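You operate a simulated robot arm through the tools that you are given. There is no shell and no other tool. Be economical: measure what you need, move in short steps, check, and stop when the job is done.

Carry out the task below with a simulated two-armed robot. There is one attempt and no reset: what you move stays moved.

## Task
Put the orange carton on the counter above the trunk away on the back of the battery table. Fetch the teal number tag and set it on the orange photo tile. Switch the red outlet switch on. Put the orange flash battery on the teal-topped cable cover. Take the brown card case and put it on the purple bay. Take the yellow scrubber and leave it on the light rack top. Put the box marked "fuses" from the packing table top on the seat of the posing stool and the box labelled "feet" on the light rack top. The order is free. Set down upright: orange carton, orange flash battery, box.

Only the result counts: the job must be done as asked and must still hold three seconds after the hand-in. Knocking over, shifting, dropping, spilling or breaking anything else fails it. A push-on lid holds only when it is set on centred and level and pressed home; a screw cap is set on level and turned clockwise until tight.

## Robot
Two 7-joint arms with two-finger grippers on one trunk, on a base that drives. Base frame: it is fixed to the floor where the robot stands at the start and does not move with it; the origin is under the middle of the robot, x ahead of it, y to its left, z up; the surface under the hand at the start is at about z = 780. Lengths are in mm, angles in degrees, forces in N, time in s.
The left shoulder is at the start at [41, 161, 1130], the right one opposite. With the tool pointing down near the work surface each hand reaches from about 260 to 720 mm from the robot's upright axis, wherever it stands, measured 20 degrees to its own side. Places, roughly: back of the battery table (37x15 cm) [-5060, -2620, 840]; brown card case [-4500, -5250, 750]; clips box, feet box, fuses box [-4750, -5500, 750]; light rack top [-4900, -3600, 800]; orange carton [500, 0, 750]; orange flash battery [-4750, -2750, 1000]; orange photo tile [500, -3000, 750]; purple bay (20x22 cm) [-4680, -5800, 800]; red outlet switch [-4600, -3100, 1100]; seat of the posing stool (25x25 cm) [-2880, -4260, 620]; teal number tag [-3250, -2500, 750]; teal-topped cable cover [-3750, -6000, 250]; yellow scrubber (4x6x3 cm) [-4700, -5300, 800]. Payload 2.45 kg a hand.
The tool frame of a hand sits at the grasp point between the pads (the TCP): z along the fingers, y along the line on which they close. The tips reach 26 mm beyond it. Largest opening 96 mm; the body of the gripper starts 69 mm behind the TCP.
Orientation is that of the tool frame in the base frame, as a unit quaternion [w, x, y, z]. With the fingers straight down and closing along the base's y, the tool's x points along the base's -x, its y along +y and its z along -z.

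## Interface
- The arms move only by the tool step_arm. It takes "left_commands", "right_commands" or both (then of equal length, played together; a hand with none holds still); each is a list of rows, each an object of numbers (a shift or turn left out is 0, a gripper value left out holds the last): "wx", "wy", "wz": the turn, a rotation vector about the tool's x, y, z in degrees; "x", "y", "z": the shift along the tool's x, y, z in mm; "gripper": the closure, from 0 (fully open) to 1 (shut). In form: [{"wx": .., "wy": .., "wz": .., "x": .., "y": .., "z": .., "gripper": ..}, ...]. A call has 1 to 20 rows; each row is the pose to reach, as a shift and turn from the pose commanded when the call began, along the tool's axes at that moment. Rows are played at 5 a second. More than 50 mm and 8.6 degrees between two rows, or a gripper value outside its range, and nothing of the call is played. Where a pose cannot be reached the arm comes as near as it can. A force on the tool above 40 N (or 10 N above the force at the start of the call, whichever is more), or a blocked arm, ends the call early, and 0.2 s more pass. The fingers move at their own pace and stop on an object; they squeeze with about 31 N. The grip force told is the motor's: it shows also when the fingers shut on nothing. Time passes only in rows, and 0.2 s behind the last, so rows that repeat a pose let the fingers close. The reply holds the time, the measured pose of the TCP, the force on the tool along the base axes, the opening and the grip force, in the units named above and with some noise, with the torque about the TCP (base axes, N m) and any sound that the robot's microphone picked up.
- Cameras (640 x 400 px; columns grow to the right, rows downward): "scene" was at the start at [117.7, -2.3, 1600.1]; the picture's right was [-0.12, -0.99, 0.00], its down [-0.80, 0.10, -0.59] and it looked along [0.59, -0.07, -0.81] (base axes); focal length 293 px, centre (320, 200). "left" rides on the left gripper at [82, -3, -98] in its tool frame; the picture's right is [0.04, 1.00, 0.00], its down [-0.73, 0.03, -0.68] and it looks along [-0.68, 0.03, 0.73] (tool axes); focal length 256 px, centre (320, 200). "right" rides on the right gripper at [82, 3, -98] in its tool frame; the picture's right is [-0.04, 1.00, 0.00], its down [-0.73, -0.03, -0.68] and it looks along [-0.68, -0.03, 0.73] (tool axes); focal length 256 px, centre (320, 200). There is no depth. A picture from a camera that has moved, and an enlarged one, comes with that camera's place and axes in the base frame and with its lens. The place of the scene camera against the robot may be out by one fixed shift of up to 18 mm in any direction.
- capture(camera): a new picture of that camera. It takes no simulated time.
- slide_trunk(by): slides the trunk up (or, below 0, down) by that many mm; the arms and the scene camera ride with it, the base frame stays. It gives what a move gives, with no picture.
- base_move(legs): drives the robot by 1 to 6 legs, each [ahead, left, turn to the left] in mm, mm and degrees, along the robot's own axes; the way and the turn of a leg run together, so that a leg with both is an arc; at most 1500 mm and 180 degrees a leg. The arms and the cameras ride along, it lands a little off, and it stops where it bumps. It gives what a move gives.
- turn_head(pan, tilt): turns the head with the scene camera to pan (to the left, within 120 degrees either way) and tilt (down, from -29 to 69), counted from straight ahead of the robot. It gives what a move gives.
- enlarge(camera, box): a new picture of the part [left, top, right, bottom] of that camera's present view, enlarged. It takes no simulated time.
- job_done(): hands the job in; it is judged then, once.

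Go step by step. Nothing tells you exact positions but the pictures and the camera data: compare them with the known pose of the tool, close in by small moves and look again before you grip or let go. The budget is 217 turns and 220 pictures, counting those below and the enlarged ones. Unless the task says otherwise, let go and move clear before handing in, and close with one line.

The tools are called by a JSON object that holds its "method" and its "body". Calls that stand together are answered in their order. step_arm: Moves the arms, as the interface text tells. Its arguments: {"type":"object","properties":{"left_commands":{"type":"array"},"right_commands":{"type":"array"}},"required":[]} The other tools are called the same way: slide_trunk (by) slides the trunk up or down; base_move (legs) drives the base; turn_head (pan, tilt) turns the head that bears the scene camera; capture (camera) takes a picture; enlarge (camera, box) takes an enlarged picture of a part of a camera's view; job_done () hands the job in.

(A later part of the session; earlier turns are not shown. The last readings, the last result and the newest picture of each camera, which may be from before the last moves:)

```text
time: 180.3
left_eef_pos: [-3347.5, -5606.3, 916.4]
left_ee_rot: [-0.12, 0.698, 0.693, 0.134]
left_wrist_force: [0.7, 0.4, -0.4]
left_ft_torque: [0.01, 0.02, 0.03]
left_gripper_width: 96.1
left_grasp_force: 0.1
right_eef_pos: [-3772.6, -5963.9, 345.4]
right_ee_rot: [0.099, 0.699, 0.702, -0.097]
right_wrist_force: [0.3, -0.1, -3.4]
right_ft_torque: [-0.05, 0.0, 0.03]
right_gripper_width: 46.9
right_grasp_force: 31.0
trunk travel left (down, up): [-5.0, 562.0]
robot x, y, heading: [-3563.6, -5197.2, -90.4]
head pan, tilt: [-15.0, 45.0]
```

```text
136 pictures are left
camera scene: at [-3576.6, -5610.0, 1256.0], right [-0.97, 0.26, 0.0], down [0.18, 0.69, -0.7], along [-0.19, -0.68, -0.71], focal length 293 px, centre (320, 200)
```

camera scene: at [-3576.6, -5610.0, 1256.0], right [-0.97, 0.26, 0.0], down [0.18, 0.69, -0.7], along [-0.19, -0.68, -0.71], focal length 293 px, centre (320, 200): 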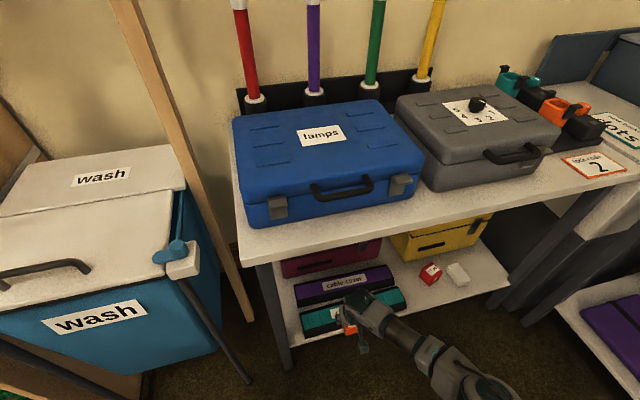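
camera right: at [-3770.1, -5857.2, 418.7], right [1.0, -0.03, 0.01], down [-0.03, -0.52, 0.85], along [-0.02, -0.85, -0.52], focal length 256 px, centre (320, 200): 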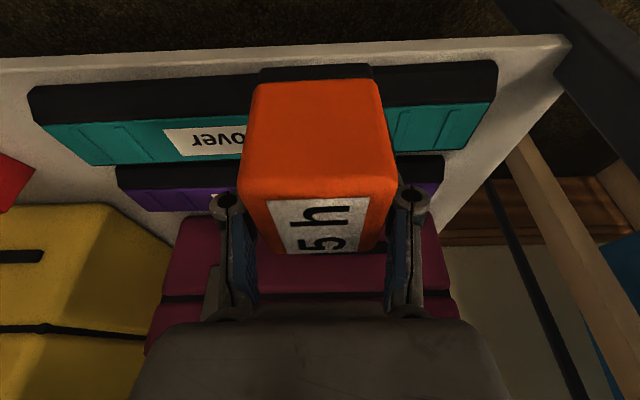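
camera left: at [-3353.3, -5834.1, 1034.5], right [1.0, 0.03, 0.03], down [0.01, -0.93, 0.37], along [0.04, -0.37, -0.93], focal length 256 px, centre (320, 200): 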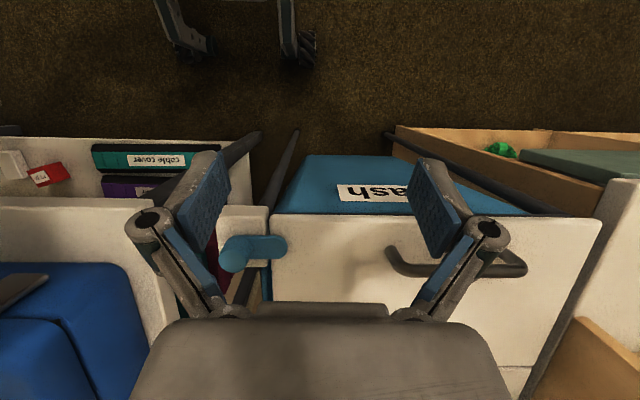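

Aligned over the cover: flat top y about -5986 to -6046, so I aim for -6016. Moving above it to 10 mm height.

{"method": "step_arm", "body": {"right_commands": [{"x": -14, "z": 4}, {"x": -28, "z": 8}, {"x": -45, "z": 25}, {"x": -40, "z": 45}, {"x": -37, "z": 57}, {"x": -37, "z": 57}]}}

{"method": "capture", "body": {"camera": "right"}}

{"method": "enlarge", "body": {"camera": "scene", "box": [270, 240, 430, 340]}}

```text
time: 181.7
left_eef_pos: [-3349.1, -5607.2, 915.8]
left_ee_rot: [-0.121, 0.697, 0.694, 0.133]
left_wrist_force: [0.3, 0.5, -0.2]
left_ft_torque: [0.02, 0.0, 0.01]
left_gripper_width: 95.9
left_grasp_force: 0.2
right_eef_pos: [-3773.7, -5984.7, 333.5]
right_ee_rot: [0.098, 0.699, 0.702, -0.096]
right_wrist_force: [-0.1, 0.1, -3.8]
right_ft_torque: [-0.1, -0.01, 0.01]
right_gripper_width: 47.3
right_grasp_force: 31.3
right hand out of reach, approached as far as the arm can: row 2, 3, 4, 5, 6
trunk travel left (down, up): [-5.0, 562.0]
robot x, y, heading: [-3563.1, -5200.4, -90.3]
head pan, tilt: [-15.0, 45.0]
```

```text
135 pictures are left
camera right: at [-3770.0, -5878.6, 405.6], right [1.0, -0.04, 0.01], down [-0.03, -0.52, 0.85], along [-0.02, -0.85, -0.52], focal length 256 px, centre (320, 200)
```

right: 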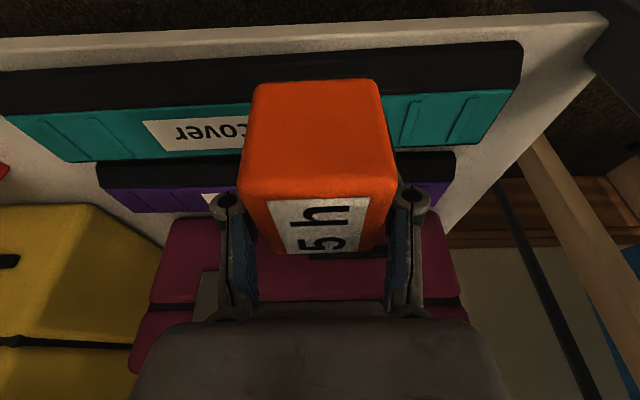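

```text
4.00 times, centred on (350, 290) of scene
camera zoom: at [-3576.4, -5610.2, 1255.9], right [-0.97, 0.26, 0.0], down [0.18, 0.69, -0.7], along [-0.19, -0.68, -0.71], focal length 1173 px, centre (200, -160)
```

zoom: 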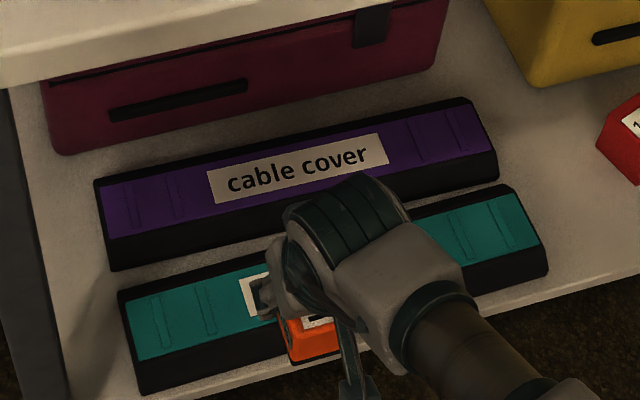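

The last bit is out of reach. I'll pull the hand back a little, drive the base 70 mm forward, and redo it.

{"method": "step_arm", "body": {"right_commands": [{"x": 20, "z": -15}, {"x": 50, "z": -25}, {"x": 70, "z": -25}]}}

{"method": "base_move", "body": {"legs": [[70, 0, 0]]}}

{"method": "capture", "body": {"camera": "right"}}

```text
time: 182.5
left_eef_pos: [-3348.5, -5605.8, 916.4]
left_ee_rot: [-0.122, 0.698, 0.693, 0.133]
left_wrist_force: [0.0, -0.1, 0.0]
left_ft_torque: [0.0, 0.04, 0.0]
left_gripper_width: 96.0
left_grasp_force: 0.1
right_eef_pos: [-3773.6, -5906.7, 340.5]
right_ee_rot: [0.099, 0.7, 0.701, -0.096]
right_wrist_force: [0.4, 0.8, -2.9]
right_ft_torque: [-0.05, 0.02, 0.0]
right_gripper_width: 46.9
right_grasp_force: 31.0
trunk travel left (down, up): [-5.0, 562.0]
robot x, y, heading: [-3562.5, -5201.2, -90.2]
head pan, tilt: [-15.0, 45.0]
```

```text
time: 183.5
left_eef_pos: [-3348.5, -5679.8, 915.2]
left_ee_rot: [-0.121, 0.698, 0.693, 0.134]
left_wrist_force: [-0.1, -1.1, -0.5]
left_ft_torque: [0.03, -0.01, 0.03]
left_gripper_width: 95.7
left_grasp_force: 0.0
right_eef_pos: [-3773.1, -5978.3, 340.1]
right_ee_rot: [0.097, 0.7, 0.701, -0.094]
right_wrist_force: [-0.2, -0.2, -3.6]
right_ft_torque: [-0.1, 0.02, 0.0]
right_gripper_width: 47.4
right_grasp_force: 30.9
trunk travel left (down, up): [-5.0, 562.0]
robot x, y, heading: [-3563.8, -5271.7, -90.1]
head pan, tilt: [-15.0, 45.0]
```

```text
133 pictures are left
camera right: at [-3771.1, -5872.9, 412.3], right [1.0, -0.04, 0.01], down [-0.03, -0.52, 0.85], along [-0.02, -0.85, -0.52], focal length 256 px, centre (320, 200)
```

right: 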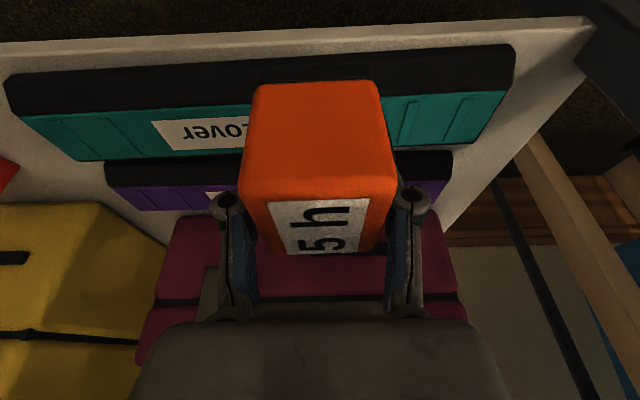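

{"method": "step_arm", "body": {"right_commands": [{"x": -15, "z": 4}, {"x": -36, "z": 16}, {"x": -31, "z": 35}, {"x": -27, "z": 51}, {"x": -27, "z": 51}]}}

{"method": "capture", "body": {"camera": "right"}}

{"method": "enlarge", "body": {"camera": "scene", "box": [270, 240, 430, 400]}}

```text
time: 184.7
left_eef_pos: [-3347.8, -5671.7, 918.1]
left_ee_rot: [-0.119, 0.698, 0.694, 0.132]
left_wrist_force: [-0.4, 0.1, -0.1]
left_ft_torque: [-0.01, -0.03, 0.0]
left_gripper_width: 95.8
left_grasp_force: 0.0
right_eef_pos: [-3773.1, -6018.6, 302.5]
right_ee_rot: [0.1, 0.7, 0.701, -0.099]
right_wrist_force: [-0.5, 1.0, -3.1]
right_ft_torque: [-0.07, 0.03, 0.04]
right_gripper_width: 47.3
right_grasp_force: 30.5
trunk travel left (down, up): [-5.0, 562.0]
robot x, y, heading: [-3567.9, -5268.9, -89.9]
head pan, tilt: [-15.0, 45.0]
```

```text
132 pictures are left
camera right: at [-3771.0, -5911.7, 374.8], right [1.0, -0.04, 0.01], down [-0.03, -0.52, 0.86], along [-0.02, -0.86, -0.52], focal length 256 px, centre (320, 200)
```

right: 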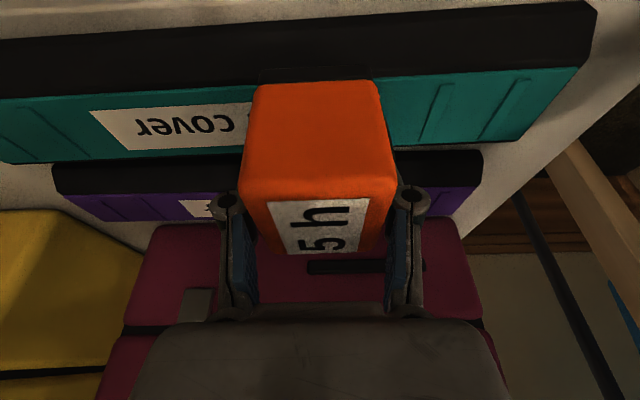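

```text
2.50 times, centred on (350, 320) of scene
camera zoom: at [-3576.8, -5680.7, 1256.1], right [-0.97, 0.26, 0.0], down [0.18, 0.69, -0.7], along [-0.19, -0.68, -0.71], focal length 733 px, centre (245, -100)
```

zoom: 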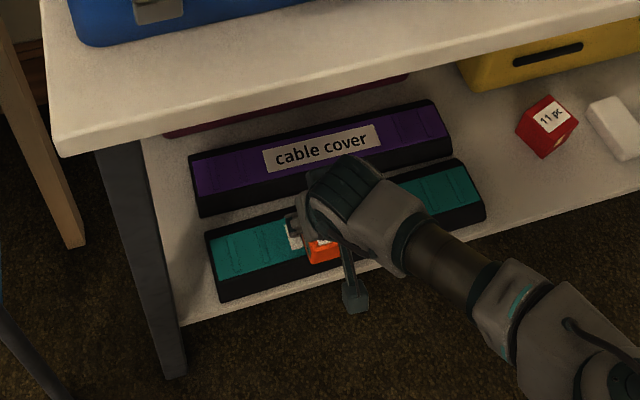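

Nudging 7 mm deeper to centre it, then lowering until it touches.

{"method": "step_arm", "body": {"right_commands": [{"x": -5.6, "z": 5.8}, {"x": -4.5, "z": 9.6}, {"x": -4, "z": 11.5}, {"x": -3.4, "z": 13.5}, {"x": -2.9, "z": 15.4}, {"x": -2.4, "z": 17.3}]}}

{"method": "capture", "body": {"camera": "right"}}

```text
time: 186.1
left_eef_pos: [-3347.8, -5672.4, 917.9]
left_ee_rot: [-0.119, 0.698, 0.694, 0.131]
left_wrist_force: [-0.2, 0.5, 0.0]
left_ft_torque: [0.01, -0.01, 0.03]
left_gripper_width: 95.8
left_grasp_force: 0.1
right_eef_pos: [-3772.9, -6026.0, 284.8]
right_ee_rot: [0.099, 0.7, 0.701, -0.098]
right_wrist_force: [-0.5, -0.8, -3.6]
right_ft_torque: [-0.08, -0.04, 0.03]
right_gripper_width: 47.2
right_grasp_force: 29.9
trunk travel left (down, up): [-5.0, 562.0]
robot x, y, heading: [-3563.6, -5269.4, -90.2]
head pan, tilt: [-15.0, 45.0]
```

```text
130 pictures are left
camera right: at [-3771.0, -5920.4, 358.0], right [1.0, -0.04, 0.01], down [-0.03, -0.52, 0.86], along [-0.02, -0.86, -0.52], focal length 256 px, centre (320, 200)
```

right: 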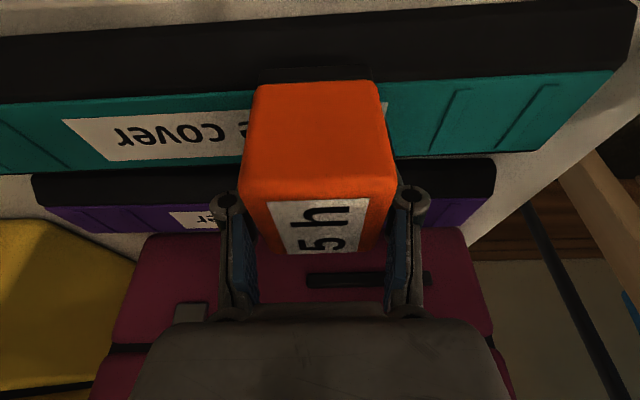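

{"method": "step_arm", "body": {"right_commands": [{"x": -5, "z": 3}, {"x": -4.7, "z": 5.5}, {"x": -4, "z": 8}, {"x": -3.4, "z": 10}, {"x": -2.9, "z": 12}, {"x": -2.4, "z": 14}, {"x": -1.9, "z": 16}, {"x": -1.4, "z": 18}]}}

{"method": "capture", "body": {"camera": "right"}}

```text
time: 187.9
left_eef_pos: [-3349.1, -5672.4, 919.1]
left_ee_rot: [-0.119, 0.698, 0.694, 0.13]
left_wrist_force: [-0.5, 0.6, 0.2]
left_ft_torque: [0.0, -0.02, -0.02]
left_gripper_width: 95.8
left_grasp_force: 0.0
right_eef_pos: [-3775.6, -6027.3, 277.1]
right_ee_rot: [0.1, 0.699, 0.701, -0.099]
right_wrist_force: [-0.6, -0.4, -2.6]
right_ft_torque: [-0.08, 0.0, 0.02]
right_gripper_width: 47.4
right_grasp_force: 31.0
right hand out of reach, approached as far as the arm can: row 2, 3, 4, 5, 6, 7, 8
trunk travel left (down, up): [-5.0, 562.0]
robot x, y, heading: [-3565.0, -5271.4, -90.1]
head pan, tilt: [-15.0, 45.0]
```

```text
129 pictures are left
camera right: at [-3772.1, -5921.8, 349.4], right [1.0, -0.04, 0.01], down [-0.03, -0.52, 0.86], along [-0.02, -0.86, -0.52], focal length 256 px, centre (320, 200)
```

right: 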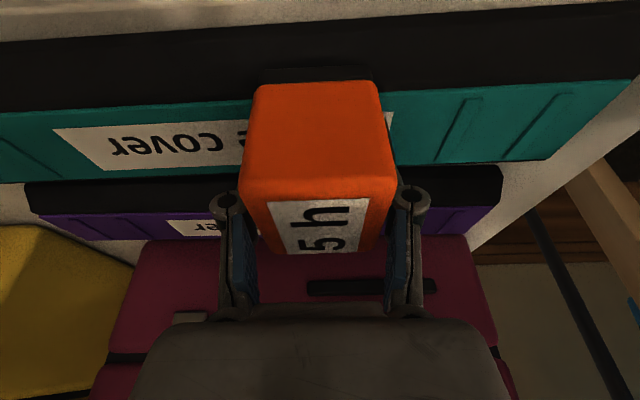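

Out of reach again at the bottom. I'll back off, drive 60 mm closer, and retry.

{"method": "step_arm", "body": {"right_commands": [{"x": -5, "z": -19}, {"x": -11, "z": -38}, {"x": 20, "z": -47}, {"x": 47, "z": -55}]}}

{"method": "base_move", "body": {"legs": [[65, 0, 0]]}}

{"method": "step_arm", "body": {"right_commands": [{"x": 0}, {"x": 0}, {"x": 0}, {"x": 0}]}}

{"method": "capture", "body": {"camera": "right"}}

```text
time: 188.9
left_eef_pos: [-3347.5, -5672.0, 917.9]
left_ee_rot: [-0.119, 0.698, 0.693, 0.132]
left_wrist_force: [-0.1, 0.4, -0.5]
left_ft_torque: [-0.02, 0.04, 0.03]
left_gripper_width: 95.8
left_grasp_force: 0.1
right_eef_pos: [-3775.5, -5961.3, 319.9]
right_ee_rot: [0.102, 0.699, 0.701, -0.098]
right_wrist_force: [0.0, 0.2, -3.4]
right_ft_torque: [-0.06, 0.0, -0.02]
right_gripper_width: 47.0
right_grasp_force: 31.6
trunk travel left (down, up): [-5.0, 562.0]
robot x, y, heading: [-3563.7, -5271.1, -89.9]
head pan, tilt: [-15.0, 45.0]
```

```text
time: 189.9
left_eef_pos: [-3347.8, -5738.1, 918.3]
left_ee_rot: [-0.119, 0.698, 0.694, 0.132]
left_wrist_force: [0.5, -1.0, 0.2]
left_ft_torque: [0.04, 0.04, 0.02]
left_gripper_width: 96.1
left_grasp_force: 0.1
right_eef_pos: [-3775.4, -6026.6, 318.6]
right_ee_rot: [0.1, 0.7, 0.701, -0.097]
right_wrist_force: [0.4, 0.7, -3.6]
right_ft_torque: [-0.08, 0.0, 0.0]
right_gripper_width: 47.1
right_grasp_force: 31.1
trunk travel left (down, up): [-5.0, 562.0]
robot x, y, heading: [-3564.6, -5335.0, -90.4]
head pan, tilt: [-15.0, 45.0]
```

```text
time: 190.9
left_eef_pos: [-3348.6, -5731.7, 919.5]
left_ee_rot: [-0.119, 0.698, 0.694, 0.131]
left_wrist_force: [-0.1, -0.2, 0.5]
left_ft_torque: [-0.02, -0.01, 0.0]
left_gripper_width: 96.1
left_grasp_force: 0.1
right_eef_pos: [-3775.8, -6024.6, 323.0]
right_ee_rot: [0.102, 0.699, 0.7, -0.099]
right_wrist_force: [0.4, 0.5, -3.4]
right_ft_torque: [-0.05, 0.0, -0.03]
right_gripper_width: 47.4
right_grasp_force: 31.0
trunk travel left (down, up): [-5.0, 562.0]
robot x, y, heading: [-3566.1, -5336.0, -90.2]
head pan, tilt: [-15.0, 45.0]
```

```text
128 pictures are left
camera right: at [-3773.5, -5918.9, 394.1], right [1.0, -0.04, 0.01], down [-0.03, -0.51, 0.86], along [-0.02, -0.86, -0.51], focal length 256 px, centre (320, 200)
```

right: 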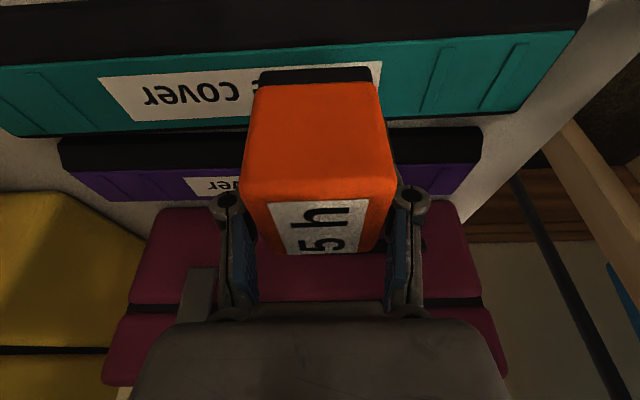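

Triangulating gives the cover top near z 230 and its centre nearer y -6037. Going down to 10 mm above.

{"method": "step_arm", "body": {"right_commands": [{"x": -3, "z": 12}, {"x": 1, "z": 26}, {"x": 4, "z": 40}, {"x": 4, "z": 43}]}}

{"method": "capture", "body": {"camera": "right"}}

```text
time: 191.9
left_eef_pos: [-3348.8, -5731.7, 918.6]
left_ee_rot: [-0.119, 0.697, 0.695, 0.131]
left_wrist_force: [0.7, -0.1, 0.0]
left_ft_torque: [0.02, 0.01, 0.0]
left_gripper_width: 95.8
left_grasp_force: 0.0
right_eef_pos: [-3776.0, -6033.3, 280.5]
right_ee_rot: [0.103, 0.699, 0.701, -0.1]
right_wrist_force: [-0.3, -0.5, -2.7]
right_ft_torque: [-0.04, -0.01, 0.01]
right_gripper_width: 46.8
right_grasp_force: 31.0
trunk travel left (down, up): [-5.0, 562.0]
robot x, y, heading: [-3563.6, -5333.0, -90.1]
head pan, tilt: [-15.0, 45.0]
```

```text
127 pictures are left
camera right: at [-3773.4, -5926.7, 351.2], right [1.0, -0.04, 0.01], down [-0.03, -0.51, 0.86], along [-0.02, -0.86, -0.51], focal length 256 px, centre (320, 200)
```

right: 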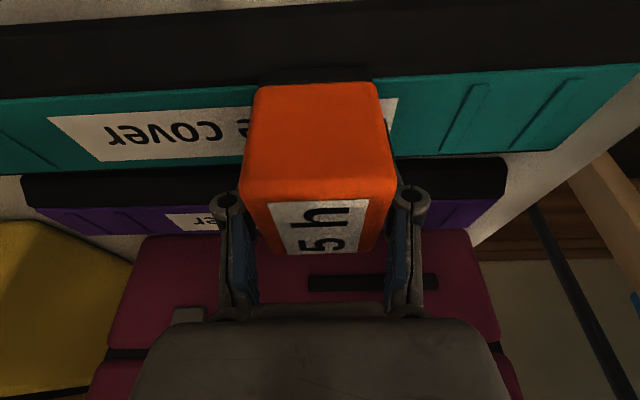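

The battery's base would overhang in front, so I'm shifting 14 mm deeper and lowering to contact.

{"method": "step_arm", "body": {"right_commands": [{"x": -7, "z": 3}, {"x": -13, "z": 5}, {"x": -12, "z": 8.7}, {"x": -11.5, "z": 10.7}, {"x": -10.9, "z": 12.6}, {"x": -10.4, "z": 14.5}, {"x": -9.9, "z": 16.4}]}}

{"method": "capture", "body": {"camera": "right"}}

```text
time: 193.5
left_eef_pos: [-3347.8, -5724.8, 920.7]
left_ee_rot: [-0.121, 0.698, 0.693, 0.131]
left_wrist_force: [-0.3, -0.4, -0.3]
left_ft_torque: [0.0, 0.02, -0.03]
left_gripper_width: 96.0
left_grasp_force: 0.2
right_eef_pos: [-3776.0, -6048.2, 274.9]
right_ee_rot: [0.105, 0.699, 0.7, -0.104]
right_wrist_force: [1.3, 10.4, 18.1]
right_ft_torque: [0.47, 0.37, -0.21]
right_gripper_width: 47.1
right_grasp_force: 31.0
trunk travel left (down, up): [-5.0, 562.0]
robot x, y, heading: [-3569.2, -5336.8, -90.3]
head pan, tilt: [-15.0, 45.0]
stopped in row 7 (right hand): the force on the tool passed its limit at 43 N (the readings are from after the stop); the commanded pose is now the measured one
```

```text
126 pictures are left
camera right: at [-3772.5, -5941.7, 345.4], right [1.0, -0.04, 0.01], down [-0.03, -0.5, 0.86], along [-0.02, -0.86, -0.51], focal length 256 px, centre (320, 200)
```

right: 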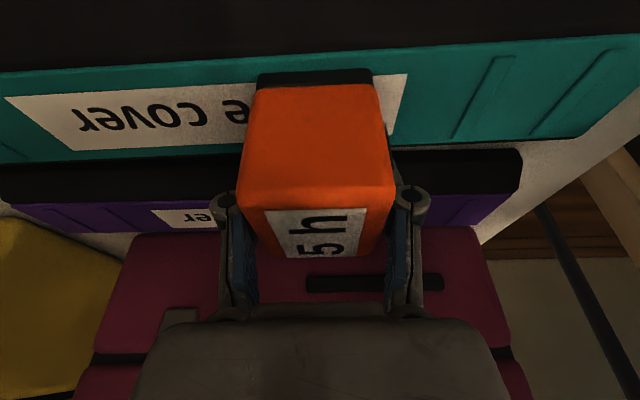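

It's on the teal top with its front edge just inside. Opening and retreating along the tool axis, then out.

{"method": "step_arm", "body": {"right_commands": [{"z": -0.5}, {"z": -0.5, "gripper": 0.3}, {"z": -0.5, "gripper": 0}, {"z": -0.5, "gripper": 0}, {"z": -0.5, "gripper": 0}, {"z": -20}, {"z": -45}, {"z": -75}, {"z": -100}]}}

{"method": "capture", "body": {"camera": "right"}}

```text
time: 195.5
left_eef_pos: [-3349.0, -5727.2, 921.4]
left_ee_rot: [-0.12, 0.698, 0.694, 0.133]
left_wrist_force: [-0.4, -0.1, 0.0]
left_ft_torque: [-0.03, -0.02, -0.01]
left_gripper_width: 95.9
left_grasp_force: 0.0
right_eef_pos: [-3777.5, -6019.2, 370.5]
right_ee_rot: [0.104, 0.7, 0.7, -0.102]
right_wrist_force: [0.1, -0.7, 0.2]
right_ft_torque: [0.04, 0.02, -0.02]
right_gripper_width: 95.9
right_grasp_force: 0.1
trunk travel left (down, up): [-5.0, 562.0]
robot x, y, heading: [-3565.7, -5334.3, -90.2]
head pan, tilt: [-15.0, 45.0]
```

```text
125 pictures are left
camera right: at [-3774.4, -5912.1, 441.4], right [1.0, -0.04, 0.01], down [-0.03, -0.51, 0.86], along [-0.02, -0.86, -0.51], focal length 256 px, centre (320, 200)
```

right: 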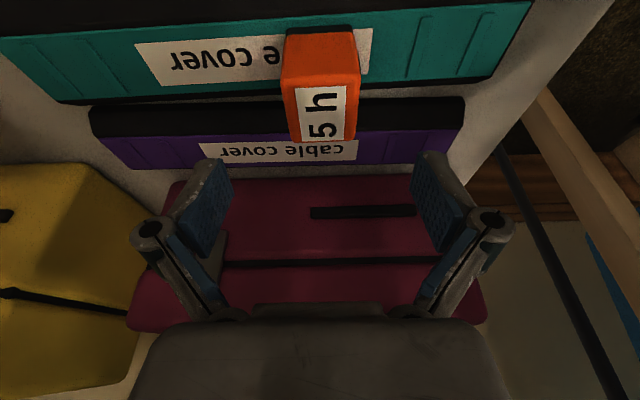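

{"method": "enlarge", "body": {"camera": "right", "box": [220, 0, 440, 160]}}

```text
2.50 times, centred on (330, 80) of right
camera zoom: at [-3774.4, -5912.1, 441.4], right [1.0, -0.04, 0.01], down [-0.03, -0.51, 0.86], along [-0.02, -0.86, -0.51], focal length 640 px, centre (295, 500)
```

zoom: 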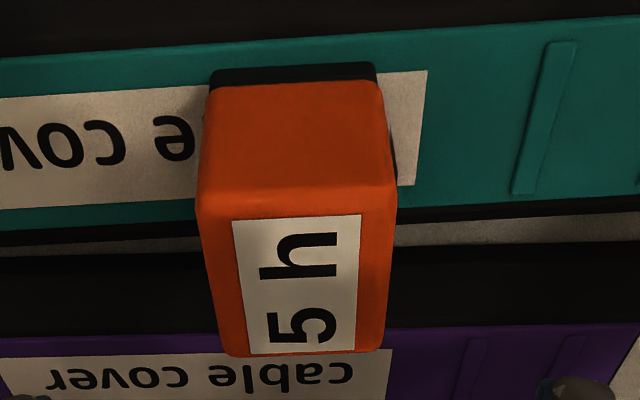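

Upright and centred on the teal top. Pulling the hand out, backing the base away, and raising the trunk.

{"method": "step_arm", "body": {"right_commands": [{"x": 40, "z": -12}, {"x": 80, "z": -24}, {"x": 120, "z": -36}, {"x": 160, "z": -48}, {"x": 200, "z": -60}, {"x": 240, "z": -72}, {"x": 260, "z": -80}]}}

{"method": "base_move", "body": {"legs": [[-350, 0, 0]]}}

{"method": "slide_trunk", "body": {"by": 295}}

{"method": "turn_head", "body": {"pan": -10, "tilt": 35}}

{"method": "capture", "body": {"camera": "scene"}}

```text
time: 197.1
left_eef_pos: [-3349.1, -5726.5, 920.7]
left_ee_rot: [-0.119, 0.698, 0.694, 0.132]
left_wrist_force: [-0.5, -0.1, 0.3]
left_ft_torque: [-0.01, 0.02, -0.04]
left_gripper_width: 96.2
left_grasp_force: 0.2
right_eef_pos: [-3777.5, -5747.8, 370.3]
right_ee_rot: [0.105, 0.699, 0.7, -0.102]
right_wrist_force: [-0.4, 0.8, 0.1]
right_ft_torque: [0.0, 0.02, 0.0]
right_gripper_width: 96.0
right_grasp_force: 0.1
trunk travel left (down, up): [-5.0, 562.0]
robot x, y, heading: [-3562.0, -5332.0, -90.2]
head pan, tilt: [-15.0, 45.0]
```

```text
time: 199.4
left_eef_pos: [-3347.6, -5378.3, 920.8]
left_ee_rot: [-0.119, 0.698, 0.694, 0.133]
left_wrist_force: [-0.8, 0.0, -0.5]
left_ft_torque: [-0.03, 0.01, 0.03]
left_gripper_width: 96.1
left_grasp_force: 0.0
right_eef_pos: [-3775.6, -5400.1, 369.9]
right_ee_rot: [0.105, 0.698, 0.701, -0.102]
right_wrist_force: [-1.1, 0.2, 0.7]
right_ft_torque: [-0.02, 0.01, 0.04]
right_gripper_width: 95.9
right_grasp_force: 0.0
trunk travel left (down, up): [-5.0, 562.0]
robot x, y, heading: [-3564.7, -4984.6, -90.0]
head pan, tilt: [-15.0, 45.0]
```

```text
time: 202.3
left_eef_pos: [-3348.2, -5375.1, 1216.8]
left_ee_rot: [-0.117, 0.698, 0.694, 0.132]
left_wrist_force: [0.4, -0.4, 0.1]
left_ft_torque: [0.03, 0.01, -0.02]
left_gripper_width: 96.1
left_grasp_force: 0.0
right_eef_pos: [-3776.4, -5398.1, 666.5]
right_ee_rot: [0.107, 0.699, 0.7, -0.104]
right_wrist_force: [-0.1, 0.2, 0.6]
right_ft_torque: [0.0, -0.01, 0.02]
right_gripper_width: 95.8
right_grasp_force: 0.0
trunk travel left (down, up): [-300.0, 267.0]
robot x, y, heading: [-3564.9, -4988.0, -90.2]
head pan, tilt: [-15.0, 45.0]
```

```text
time: 203.0
left_eef_pos: [-3346.6, -5374.4, 1216.8]
left_ee_rot: [-0.117, 0.698, 0.694, 0.131]
left_wrist_force: [0.1, 0.3, -0.5]
left_ft_torque: [-0.01, 0.02, -0.01]
left_gripper_width: 95.9
left_grasp_force: 0.2
right_eef_pos: [-3776.7, -5398.0, 666.5]
right_ee_rot: [0.107, 0.698, 0.7, -0.103]
right_wrist_force: [-1.1, 0.0, -0.4]
right_ft_torque: [-0.02, -0.05, -0.03]
right_gripper_width: 95.9
right_grasp_force: 0.0
trunk travel left (down, up): [-300.0, 267.0]
robot x, y, heading: [-3562.9, -4985.7, -90.1]
head pan, tilt: [-10.0, 35.0]
```

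```text
123 pictures are left
camera scene: at [-3570.5, -5099.7, 1626.6], right [-0.98, 0.18, 0.0], down [0.1, 0.57, -0.82], along [-0.14, -0.8, -0.58], focal length 293 px, centre (320, 200)
```

scene: 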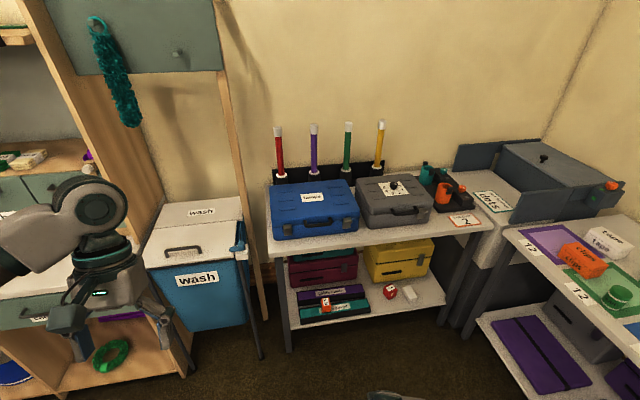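

The battery stands fine on the cover. Resetting both arms to level tucked poses.

{"method": "step_arm", "body": {"left_commands": [{"x": -1, "z": 12, "wy": -2}, {"x": -3, "z": 24, "wy": -4}, {"x": -4, "z": 36, "wy": -6}, {"x": -6, "z": 48, "wy": -8}, {"x": -7, "y": 1, "z": 60, "wy": -10}, {"x": -8, "y": 1, "z": 72, "wy": -12}, {"x": -10, "y": 1, "z": 84, "wy": -14}, {"x": -11, "y": 1, "z": 96, "wy": -16}, {"x": -13, "y": 2, "z": 108, "wy": -18}, {"x": -14, "y": 2, "z": 119, "wx": 1, "wy": -20.2}], "right_commands": [{"x": -7, "y": 4, "z": -41, "wy": 1.7}, {"x": -14, "y": 9, "z": -82, "wy": 3.4}, {"x": -21, "y": 13, "z": -123, "wy": 5.1}, {"x": -28, "y": 18, "z": -164, "wy": 6.8}, {"x": -35, "y": 22, "z": -205, "wy": 8.5}, {"x": -42, "y": 26, "z": -246, "wy": 10.2}, {"x": -49, "y": 31, "z": -287, "wy": 11.9}, {"x": -56, "y": 35, "z": -328, "wy": 13.6}, {"x": -63, "y": 40, "z": -369, "wy": 15.3}, {"x": -70, "y": 44, "z": -410, "wy": 17}]}}

{"method": "base_move", "body": {"legs": [[0, 0, -90], [0, 500, 0]]}}

{"method": "turn_head", "body": {"pan": 0, "tilt": 40}}

{"method": "capture", "body": {"camera": "scene"}}

```text
time: 205.2
left_eef_pos: [-3341.9, -5345.4, 1100.9]
left_ee_rot: [0.0, 0.709, 0.705, -0.001]
left_wrist_force: [0.2, 0.3, 0.6]
left_ft_torque: [0.0, 0.03, -0.03]
left_gripper_width: 95.9
left_grasp_force: 0.1
right_eef_pos: [-3731.1, -5343.4, 1081.6]
right_ee_rot: [0.002, 0.706, 0.709, 0.0]
right_wrist_force: [-0.1, 0.0, -0.1]
right_ft_torque: [0.0, 0.01, 0.03]
right_gripper_width: 96.1
right_grasp_force: 0.0
trunk travel left (down, up): [-300.0, 267.0]
robot x, y, heading: [-3565.7, -4985.0, -90.3]
head pan, tilt: [-10.0, 35.0]
```

```text
time: 212.0
left_eef_pos: [-3923.1, -5697.9, 1102.8]
left_ee_rot: [0.006, 1.0, -0.002, 0.0]
left_wrist_force: [-0.6, -0.1, -0.2]
left_ft_torque: [0.01, -0.02, -0.05]
left_gripper_width: 96.0
left_grasp_force: 0.0
right_eef_pos: [-3919.4, -5309.1, 1077.4]
right_ee_rot: [0.008, 1.0, 0.001, 0.0]
right_wrist_force: [0.3, 0.4, 0.3]
right_ft_torque: [0.02, 0.0, -0.06]
right_gripper_width: 96.2
right_grasp_force: 0.0
trunk travel left (down, up): [-300.0, 267.0]
robot x, y, heading: [-3560.9, -5492.1, -180.0]
head pan, tilt: [-10.0, 35.0]
```

```text
time: 212.7
left_eef_pos: [-3919.2, -5705.0, 1103.5]
left_ee_rot: [0.003, 1.0, -0.002, -0.002]
left_wrist_force: [0.6, 0.0, 0.0]
left_ft_torque: [-0.02, 0.0, 0.0]
left_gripper_width: 96.1
left_grasp_force: 0.1
right_eef_pos: [-3916.3, -5315.7, 1080.5]
right_ee_rot: [0.004, 1.0, 0.001, -0.003]
right_wrist_force: [-0.2, 0.1, 0.1]
right_ft_torque: [0.0, 0.01, 0.03]
right_gripper_width: 96.1
right_grasp_force: 0.0
trunk travel left (down, up): [-300.0, 267.0]
robot x, y, heading: [-3559.4, -5488.7, -180.1]
head pan, tilt: [0.0, 40.0]
```

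```text
122 pictures are left
camera scene: at [-3671.7, -5481.5, 1619.1], right [0.0, 1.0, 0.0], down [0.65, 0.0, -0.76], along [-0.76, 0.0, -0.65], focal length 293 px, centre (320, 200)
```

scene: 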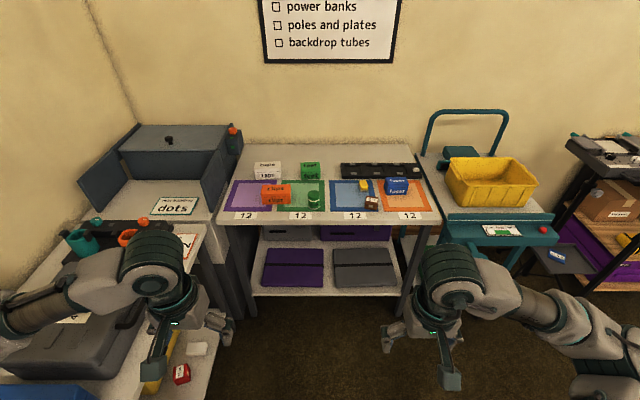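

The packing table is laid out ahead: card case at about (-4586, -5269), scrubber behind it, purple bay to the left with the clips box on its right side. Driving up to the table.

{"method": "base_move", "body": {"legs": [[570, -189, 0]]}}

{"method": "turn_head", "body": {"pan": 0, "tilt": 55}}

{"method": "capture", "body": {"camera": "scene"}}

{"method": "capture", "body": {"camera": "left"}}

```text
time: 216.1
left_eef_pos: [-4488.0, -5528.9, 1103.0]
left_ee_rot: [-0.001, 1.0, 0.0, -0.003]
left_wrist_force: [-0.2, -1.3, -0.6]
left_ft_torque: [-0.01, 0.0, -0.04]
left_gripper_width: 96.2
left_grasp_force: 0.1
right_eef_pos: [-4486.3, -5140.1, 1083.2]
right_ee_rot: [0.0, 1.0, 0.005, -0.003]
right_wrist_force: [-0.3, -0.4, 0.0]
right_ft_torque: [-0.04, -0.02, -0.01]
right_gripper_width: 96.1
right_grasp_force: 0.2
trunk travel left (down, up): [-300.0, 267.0]
robot x, y, heading: [-4131.1, -5302.0, -180.0]
head pan, tilt: [0.0, 40.0]
```

```text
time: 216.9
left_eef_pos: [-4485.7, -5531.7, 1102.8]
left_ee_rot: [-0.002, 1.0, 0.001, -0.002]
left_wrist_force: [0.8, -0.1, -0.6]
left_ft_torque: [0.04, 0.0, 0.01]
left_gripper_width: 95.9
left_grasp_force: 0.0
right_eef_pos: [-4485.3, -5142.4, 1083.8]
right_ee_rot: [0.001, 1.0, 0.005, -0.004]
right_wrist_force: [0.2, 0.2, 0.0]
right_ft_torque: [0.07, -0.01, 0.0]
right_gripper_width: 95.9
right_grasp_force: 0.1
trunk travel left (down, up): [-300.0, 267.0]
robot x, y, heading: [-4132.4, -5304.6, -179.9]
head pan, tilt: [0.0, 55.0]
```

```text
121 pictures are left
camera scene: at [-4228.0, -5310.4, 1598.4], right [-0.01, 1.0, 0.01], down [0.82, 0.01, -0.57], along [-0.57, 0.0, -0.82], focal length 293 px, centre (320, 200)
```

scene: 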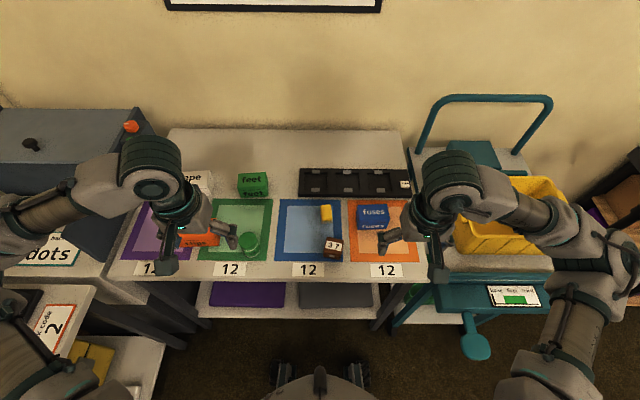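

```text
120 pictures are left
camera left: at [-4402.2, -5528.7, 1200.7], right [0.04, -1.0, 0.0], down [-0.73, -0.03, 0.68], along [-0.68, -0.03, -0.73], focal length 256 px, centre (320, 200)
```

left: 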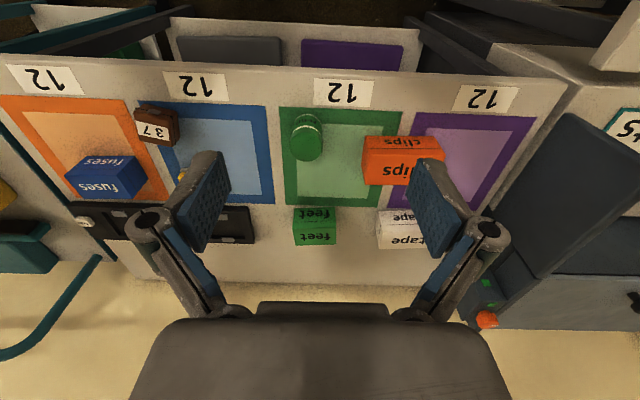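

The card case is at about (-4606, -5275). I'm moving the left hand over it and the right hand aside.

{"method": "step_arm", "body": {"left_commands": [{"x": -10, "y": -30, "z": 0}, {"x": -25, "y": -70, "z": 10}, {"x": -45, "y": -110, "z": 25}, {"x": -65, "y": -150, "z": 45}, {"x": -85, "y": -190, "z": 70}, {"x": -105, "y": -228, "z": 95}, {"x": -120, "y": -257, "z": 120}, {"x": -120, "y": -257, "z": 130}], "right_commands": [{"y": -30, "x": 5}, {"y": -60, "x": 10}, {"y": -90, "x": 15}, {"y": -120, "x": 20}, {"y": -120, "x": 20}, {"y": -120, "x": 20}, {"y": -120, "x": 20}, {"y": -120, "x": 20}]}}

{"method": "capture", "body": {"camera": "left"}}

{"method": "enlarge", "body": {"camera": "scene", "box": [270, 190, 430, 290]}}

```text
refused: row 5 steps farther than a row can; nothing moved
```

```text
119 pictures are left
camera left: at [-4402.2, -5528.7, 1200.7], right [0.04, -1.0, 0.0], down [-0.73, -0.03, 0.68], along [-0.68, -0.03, -0.73], focal length 256 px, centre (320, 200)
```

left: 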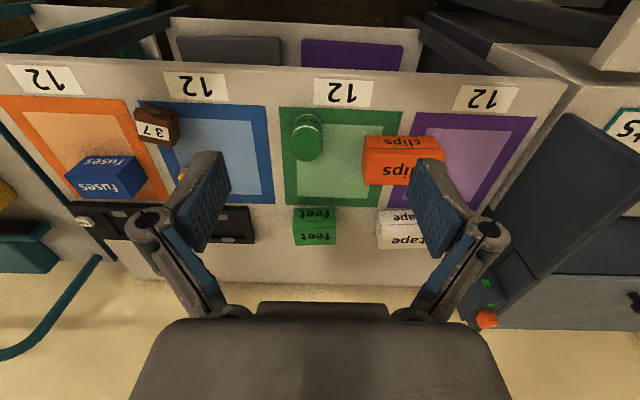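

```text
4.00 times, centred on (350, 240) of scene
camera zoom: at [-4228.0, -5310.4, 1598.4], right [-0.01, 1.0, 0.01], down [0.82, 0.01, -0.57], along [-0.57, 0.0, -0.82], focal length 1173 px, centre (200, 40)
```

zoom: 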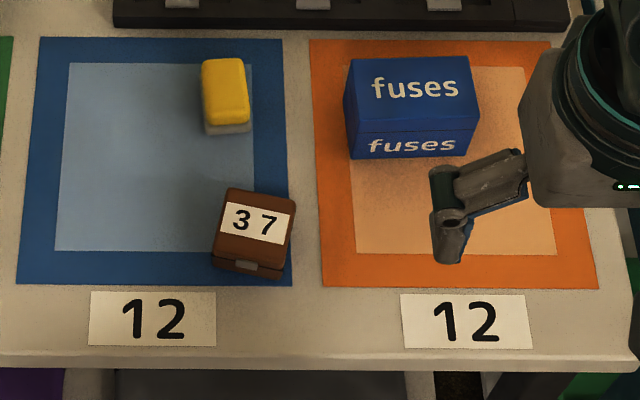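

{"method": "step_arm", "body": {"left_commands": [{"x": -12, "y": -26, "z": 13}, {"x": -24, "y": -51, "z": 26}, {"x": -36, "y": -77, "z": 39}, {"x": -48, "y": -103, "z": 52}, {"x": -60, "y": -128, "z": 65}, {"x": -72, "y": -154, "z": 78}, {"x": -84, "y": -180, "z": 91}, {"x": -96, "y": -206, "z": 104}, {"x": -108, "y": -231, "z": 117}, {"x": -120, "y": -257, "z": 130}], "right_commands": [{"y": -30, "x": 5}, {"y": -60, "x": 10}, {"y": -90, "x": 15}, {"y": -120, "x": 20}, {"y": -120, "x": 20}, {"y": -120, "x": 20}, {"y": -120, "x": 20}, {"y": -120, "x": 20}, {"y": -120, "x": 20}, {"y": -120, "x": 20}]}}

{"method": "capture", "body": {"camera": "left"}}

```text
time: 219.1
left_eef_pos: [-4607.1, -5258.6, 974.3]
left_ee_rot: [0.006, 1.0, 0.0, -0.003]
left_wrist_force: [-0.7, -0.3, -0.6]
left_ft_torque: [-0.03, 0.03, -0.03]
left_gripper_width: 95.9
left_grasp_force: 0.1
right_eef_pos: [-4467.3, -5004.8, 1078.0]
right_ee_rot: [0.007, 1.0, 0.004, -0.003]
right_wrist_force: [-0.4, -0.4, -0.1]
right_ft_torque: [0.01, -0.02, -0.02]
right_gripper_width: 96.0
right_grasp_force: 0.1
trunk travel left (down, up): [-300.0, 267.0]
robot x, y, heading: [-4128.3, -5301.7, -179.7]
head pan, tilt: [0.0, 55.0]
```

```text
117 pictures are left
camera left: at [-4524.8, -5253.7, 1072.7], right [0.04, -1.0, 0.01], down [-0.73, -0.02, 0.68], along [-0.68, -0.03, -0.73], focal length 256 px, centre (320, 200)
```

left: 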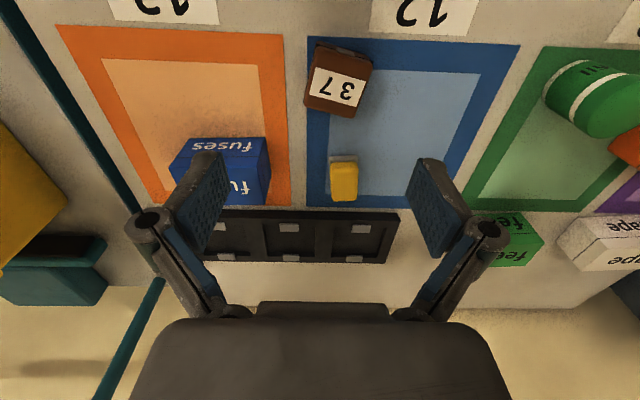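

{"method": "enlarge", "body": {"camera": "left", "box": [260, 20, 420, 120]}}

{"method": "enlarge", "body": {"camera": "left", "box": [300, 130, 400, 220]}}

```text
4.00 times, centred on (340, 70) of left
camera zoom: at [-4524.8, -5253.7, 1072.7], right [0.04, -1.0, 0.01], down [-0.73, -0.02, 0.68], along [-0.68, -0.03, -0.73], focal length 1024 px, centre (240, 720)
```

zoom: 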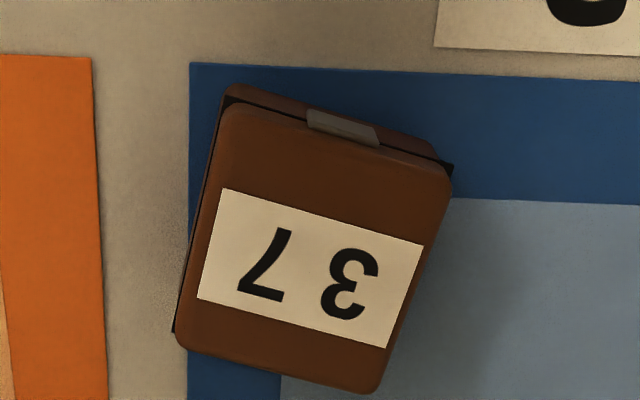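

```text
4.44 times, centred on (350, 175) of left
camera zoom: at [-4524.8, -5253.7, 1072.7], right [0.04, -1.0, 0.01], down [-0.73, -0.02, 0.68], along [-0.68, -0.03, -0.73], focal length 1138 px, centre (187, 311)
```

zoom: 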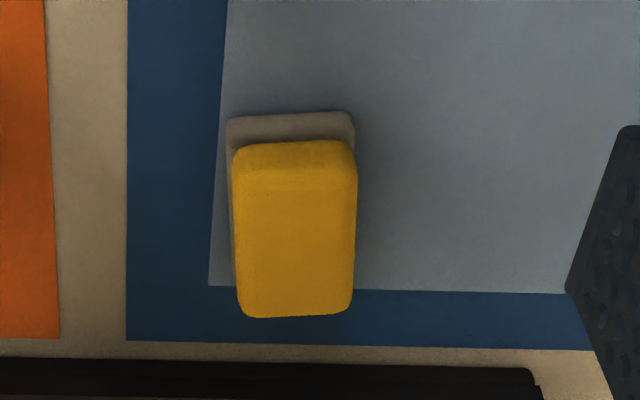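

The card case is a flat ~52 mm square centred near (-4607, -5274), turned about 13.5°. Aligning and letting the sway settle.

{"method": "step_arm", "body": {"left_commands": [{"z": 20, "wz": 4.5}, {"z": 40, "wz": 9}, {"z": 60, "wz": 13.5}, {"z": 70, "wz": 13.5}, {"z": 70, "wz": 13.5}, {"z": 70, "wz": 13.5}, {"z": 70, "wz": 13.5}, {"z": 70, "wz": 13.5}, {"z": 70, "wz": 13.5}, {"z": 70, "wz": 13.5}, {"z": 70, "wz": 13.5}, {"z": 70, "wz": 13.5}, {"z": 70, "wz": 13.5}, {"z": 70, "wz": 13.5}, {"z": 70, "wz": 13.5}]}}

{"method": "capture", "body": {"camera": "left"}}

```text
time: 222.3
left_eef_pos: [-4607.9, -5263.3, 904.3]
left_ee_rot: [0.003, 0.993, -0.118, -0.002]
left_wrist_force: [-0.6, 0.4, -0.1]
left_ft_torque: [0.0, -0.01, 0.0]
left_gripper_width: 95.8
left_grasp_force: 0.3
right_eef_pos: [-4466.9, -5010.2, 1079.2]
right_ee_rot: [0.004, 1.0, 0.004, -0.003]
right_wrist_force: [0.3, 0.2, 0.3]
right_ft_torque: [-0.02, 0.03, 0.0]
right_gripper_width: 96.0
right_grasp_force: 0.0
trunk travel left (down, up): [-300.0, 267.0]
robot x, y, heading: [-4129.9, -5302.9, -179.8]
head pan, tilt: [0.0, 55.0]
```

```text
114 pictures are left
camera left: at [-4525.8, -5280.7, 1002.1], right [-0.19, -0.98, 0.01], down [-0.72, 0.15, 0.68], along [-0.67, 0.13, -0.73], focal length 256 px, centre (320, 200)
```

left: 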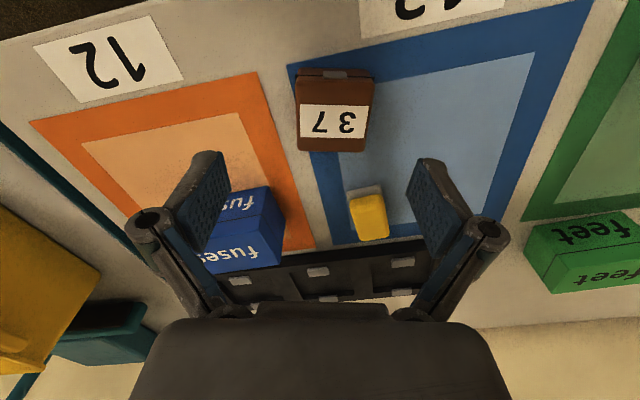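

{"method": "step_arm", "body": {"left_commands": [{"y": 6, "z": 25}, {"y": 9, "z": 48}, {"y": 9, "z": 60}, {"y": 9, "z": 66}, {"y": 9, "z": 69}, {"y": 9, "z": 72}]}}

{"method": "capture", "body": {"camera": "left"}}

```text
time: 223.7
left_eef_pos: [-4610.0, -5273.6, 832.1]
left_ee_rot: [0.002, 0.993, -0.118, -0.002]
left_wrist_force: [-0.4, 0.4, 0.1]
left_ft_torque: [0.0, -0.03, -0.03]
left_gripper_width: 95.9
left_grasp_force: 0.1
right_eef_pos: [-4466.3, -5010.3, 1079.8]
right_ee_rot: [0.003, 1.0, 0.005, -0.004]
right_wrist_force: [-0.2, -1.2, -0.2]
right_ft_torque: [-0.02, -0.03, 0.0]
right_gripper_width: 95.8
right_grasp_force: 0.0
trunk travel left (down, up): [-300.0, 267.0]
robot x, y, heading: [-4128.5, -5303.3, -179.9]
head pan, tilt: [0.0, 55.0]
```

```text
113 pictures are left
camera left: at [-4528.6, -5289.5, 930.5], right [-0.19, -0.98, 0.01], down [-0.72, 0.15, 0.68], along [-0.67, 0.13, -0.73], focal length 256 px, centre (320, 200)
```

left: 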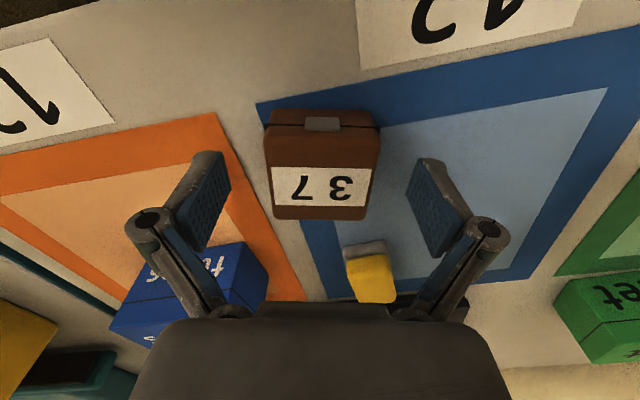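

{"method": "step_arm", "body": {"left_commands": [{"gripper": 1}, {"gripper": 1}, {"gripper": 1}, {"gripper": 1}, {"z": -3, "gripper": 1}, {"z": -8}, {"z": -15}, {"z": -25}, {"z": -40}, {"z": -60}, {"z": -85}, {"z": -110}]}}

{"method": "capture", "body": {"camera": "left"}}

```text
time: 226.3
left_eef_pos: [-4610.0, -5274.0, 943.4]
left_ee_rot: [0.003, 0.993, -0.118, -0.002]
left_wrist_force: [0.0, 0.0, 0.4]
left_ft_torque: [0.04, 0.01, -0.03]
left_gripper_width: 50.9
left_grasp_force: 30.4
right_eef_pos: [-4466.3, -5009.8, 1080.6]
right_ee_rot: [0.003, 1.0, 0.003, -0.004]
right_wrist_force: [-0.4, 0.3, 0.9]
right_ft_torque: [-0.02, 0.01, 0.06]
right_gripper_width: 96.0
right_grasp_force: 0.1
trunk travel left (down, up): [-300.0, 267.0]
robot x, y, heading: [-4134.7, -5300.6, -179.5]
head pan, tilt: [0.0, 55.0]
```

```text
112 pictures are left
camera left: at [-4526.8, -5288.7, 1041.1], right [-0.19, -0.98, 0.01], down [-0.72, 0.15, 0.68], along [-0.67, 0.13, -0.73], focal length 256 px, centre (320, 200)
```

left: 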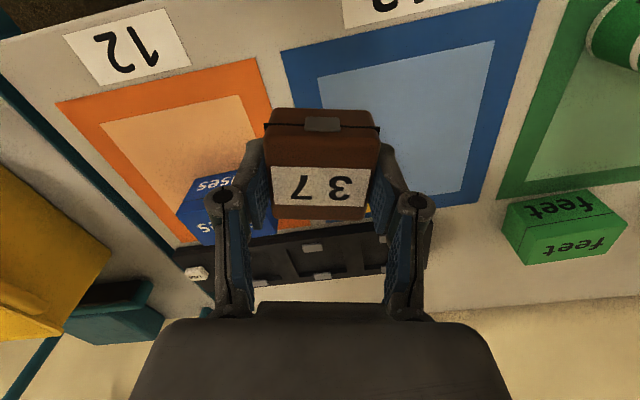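

Case in hand. Raising it and strafing left to the purple bay.

{"method": "step_arm", "body": {"left_commands": [{"z": -40}, {"z": -80, "x": 20}, {"z": -110, "x": 40}]}}

{"method": "base_move", "body": {"legs": [[0, 290, 0]]}}

{"method": "capture", "body": {"camera": "scene"}}

```text
time: 227.1
left_eef_pos: [-4569.0, -5280.6, 1052.5]
left_ee_rot: [0.003, 0.993, -0.118, -0.003]
left_wrist_force: [0.9, 0.6, -0.6]
left_ft_torque: [0.04, 0.04, 0.02]
left_gripper_width: 50.8
left_grasp_force: 31.1
right_eef_pos: [-4465.6, -5009.8, 1079.9]
right_ee_rot: [0.004, 1.0, 0.005, -0.003]
right_wrist_force: [-0.1, 0.5, 0.5]
right_ft_torque: [0.02, 0.0, -0.01]
right_gripper_width: 95.9
right_grasp_force: 0.1
trunk travel left (down, up): [-300.0, 267.0]
robot x, y, heading: [-4130.4, -5300.6, -179.6]
head pan, tilt: [0.0, 55.0]
```

```text
time: 229.1
left_eef_pos: [-4567.0, -5552.4, 1050.5]
left_ee_rot: [0.01, 0.993, -0.119, -0.002]
left_wrist_force: [1.2, -0.6, -1.6]
left_ft_torque: [0.04, 0.12, 0.01]
left_gripper_width: 50.9
left_grasp_force: 30.8
right_eef_pos: [-4465.5, -5281.7, 1075.1]
right_ee_rot: [0.012, 1.0, 0.002, -0.003]
right_wrist_force: [0.1, 1.1, 0.5]
right_ft_torque: [0.02, 0.02, 0.01]
right_gripper_width: 95.9
right_grasp_force: 0.0
trunk travel left (down, up): [-300.0, 267.0]
robot x, y, heading: [-4130.3, -5591.8, -179.8]
head pan, tilt: [0.0, 55.0]
```

```text
111 pictures are left
camera scene: at [-4226.1, -5559.3, 1598.3], right [0.0, 1.0, -0.02], down [0.82, -0.01, -0.57], along [-0.57, -0.02, -0.82], focal length 293 px, centre (320, 200)
```

scene: 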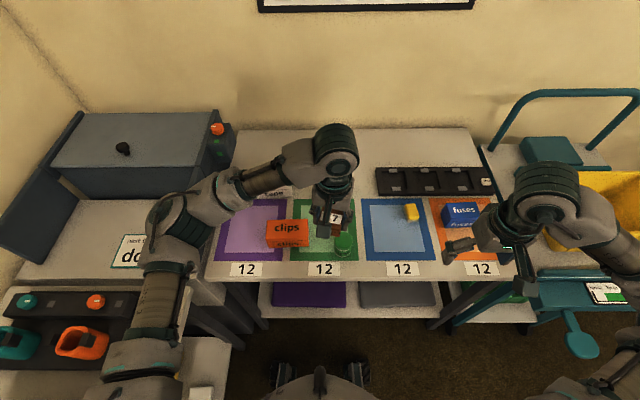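

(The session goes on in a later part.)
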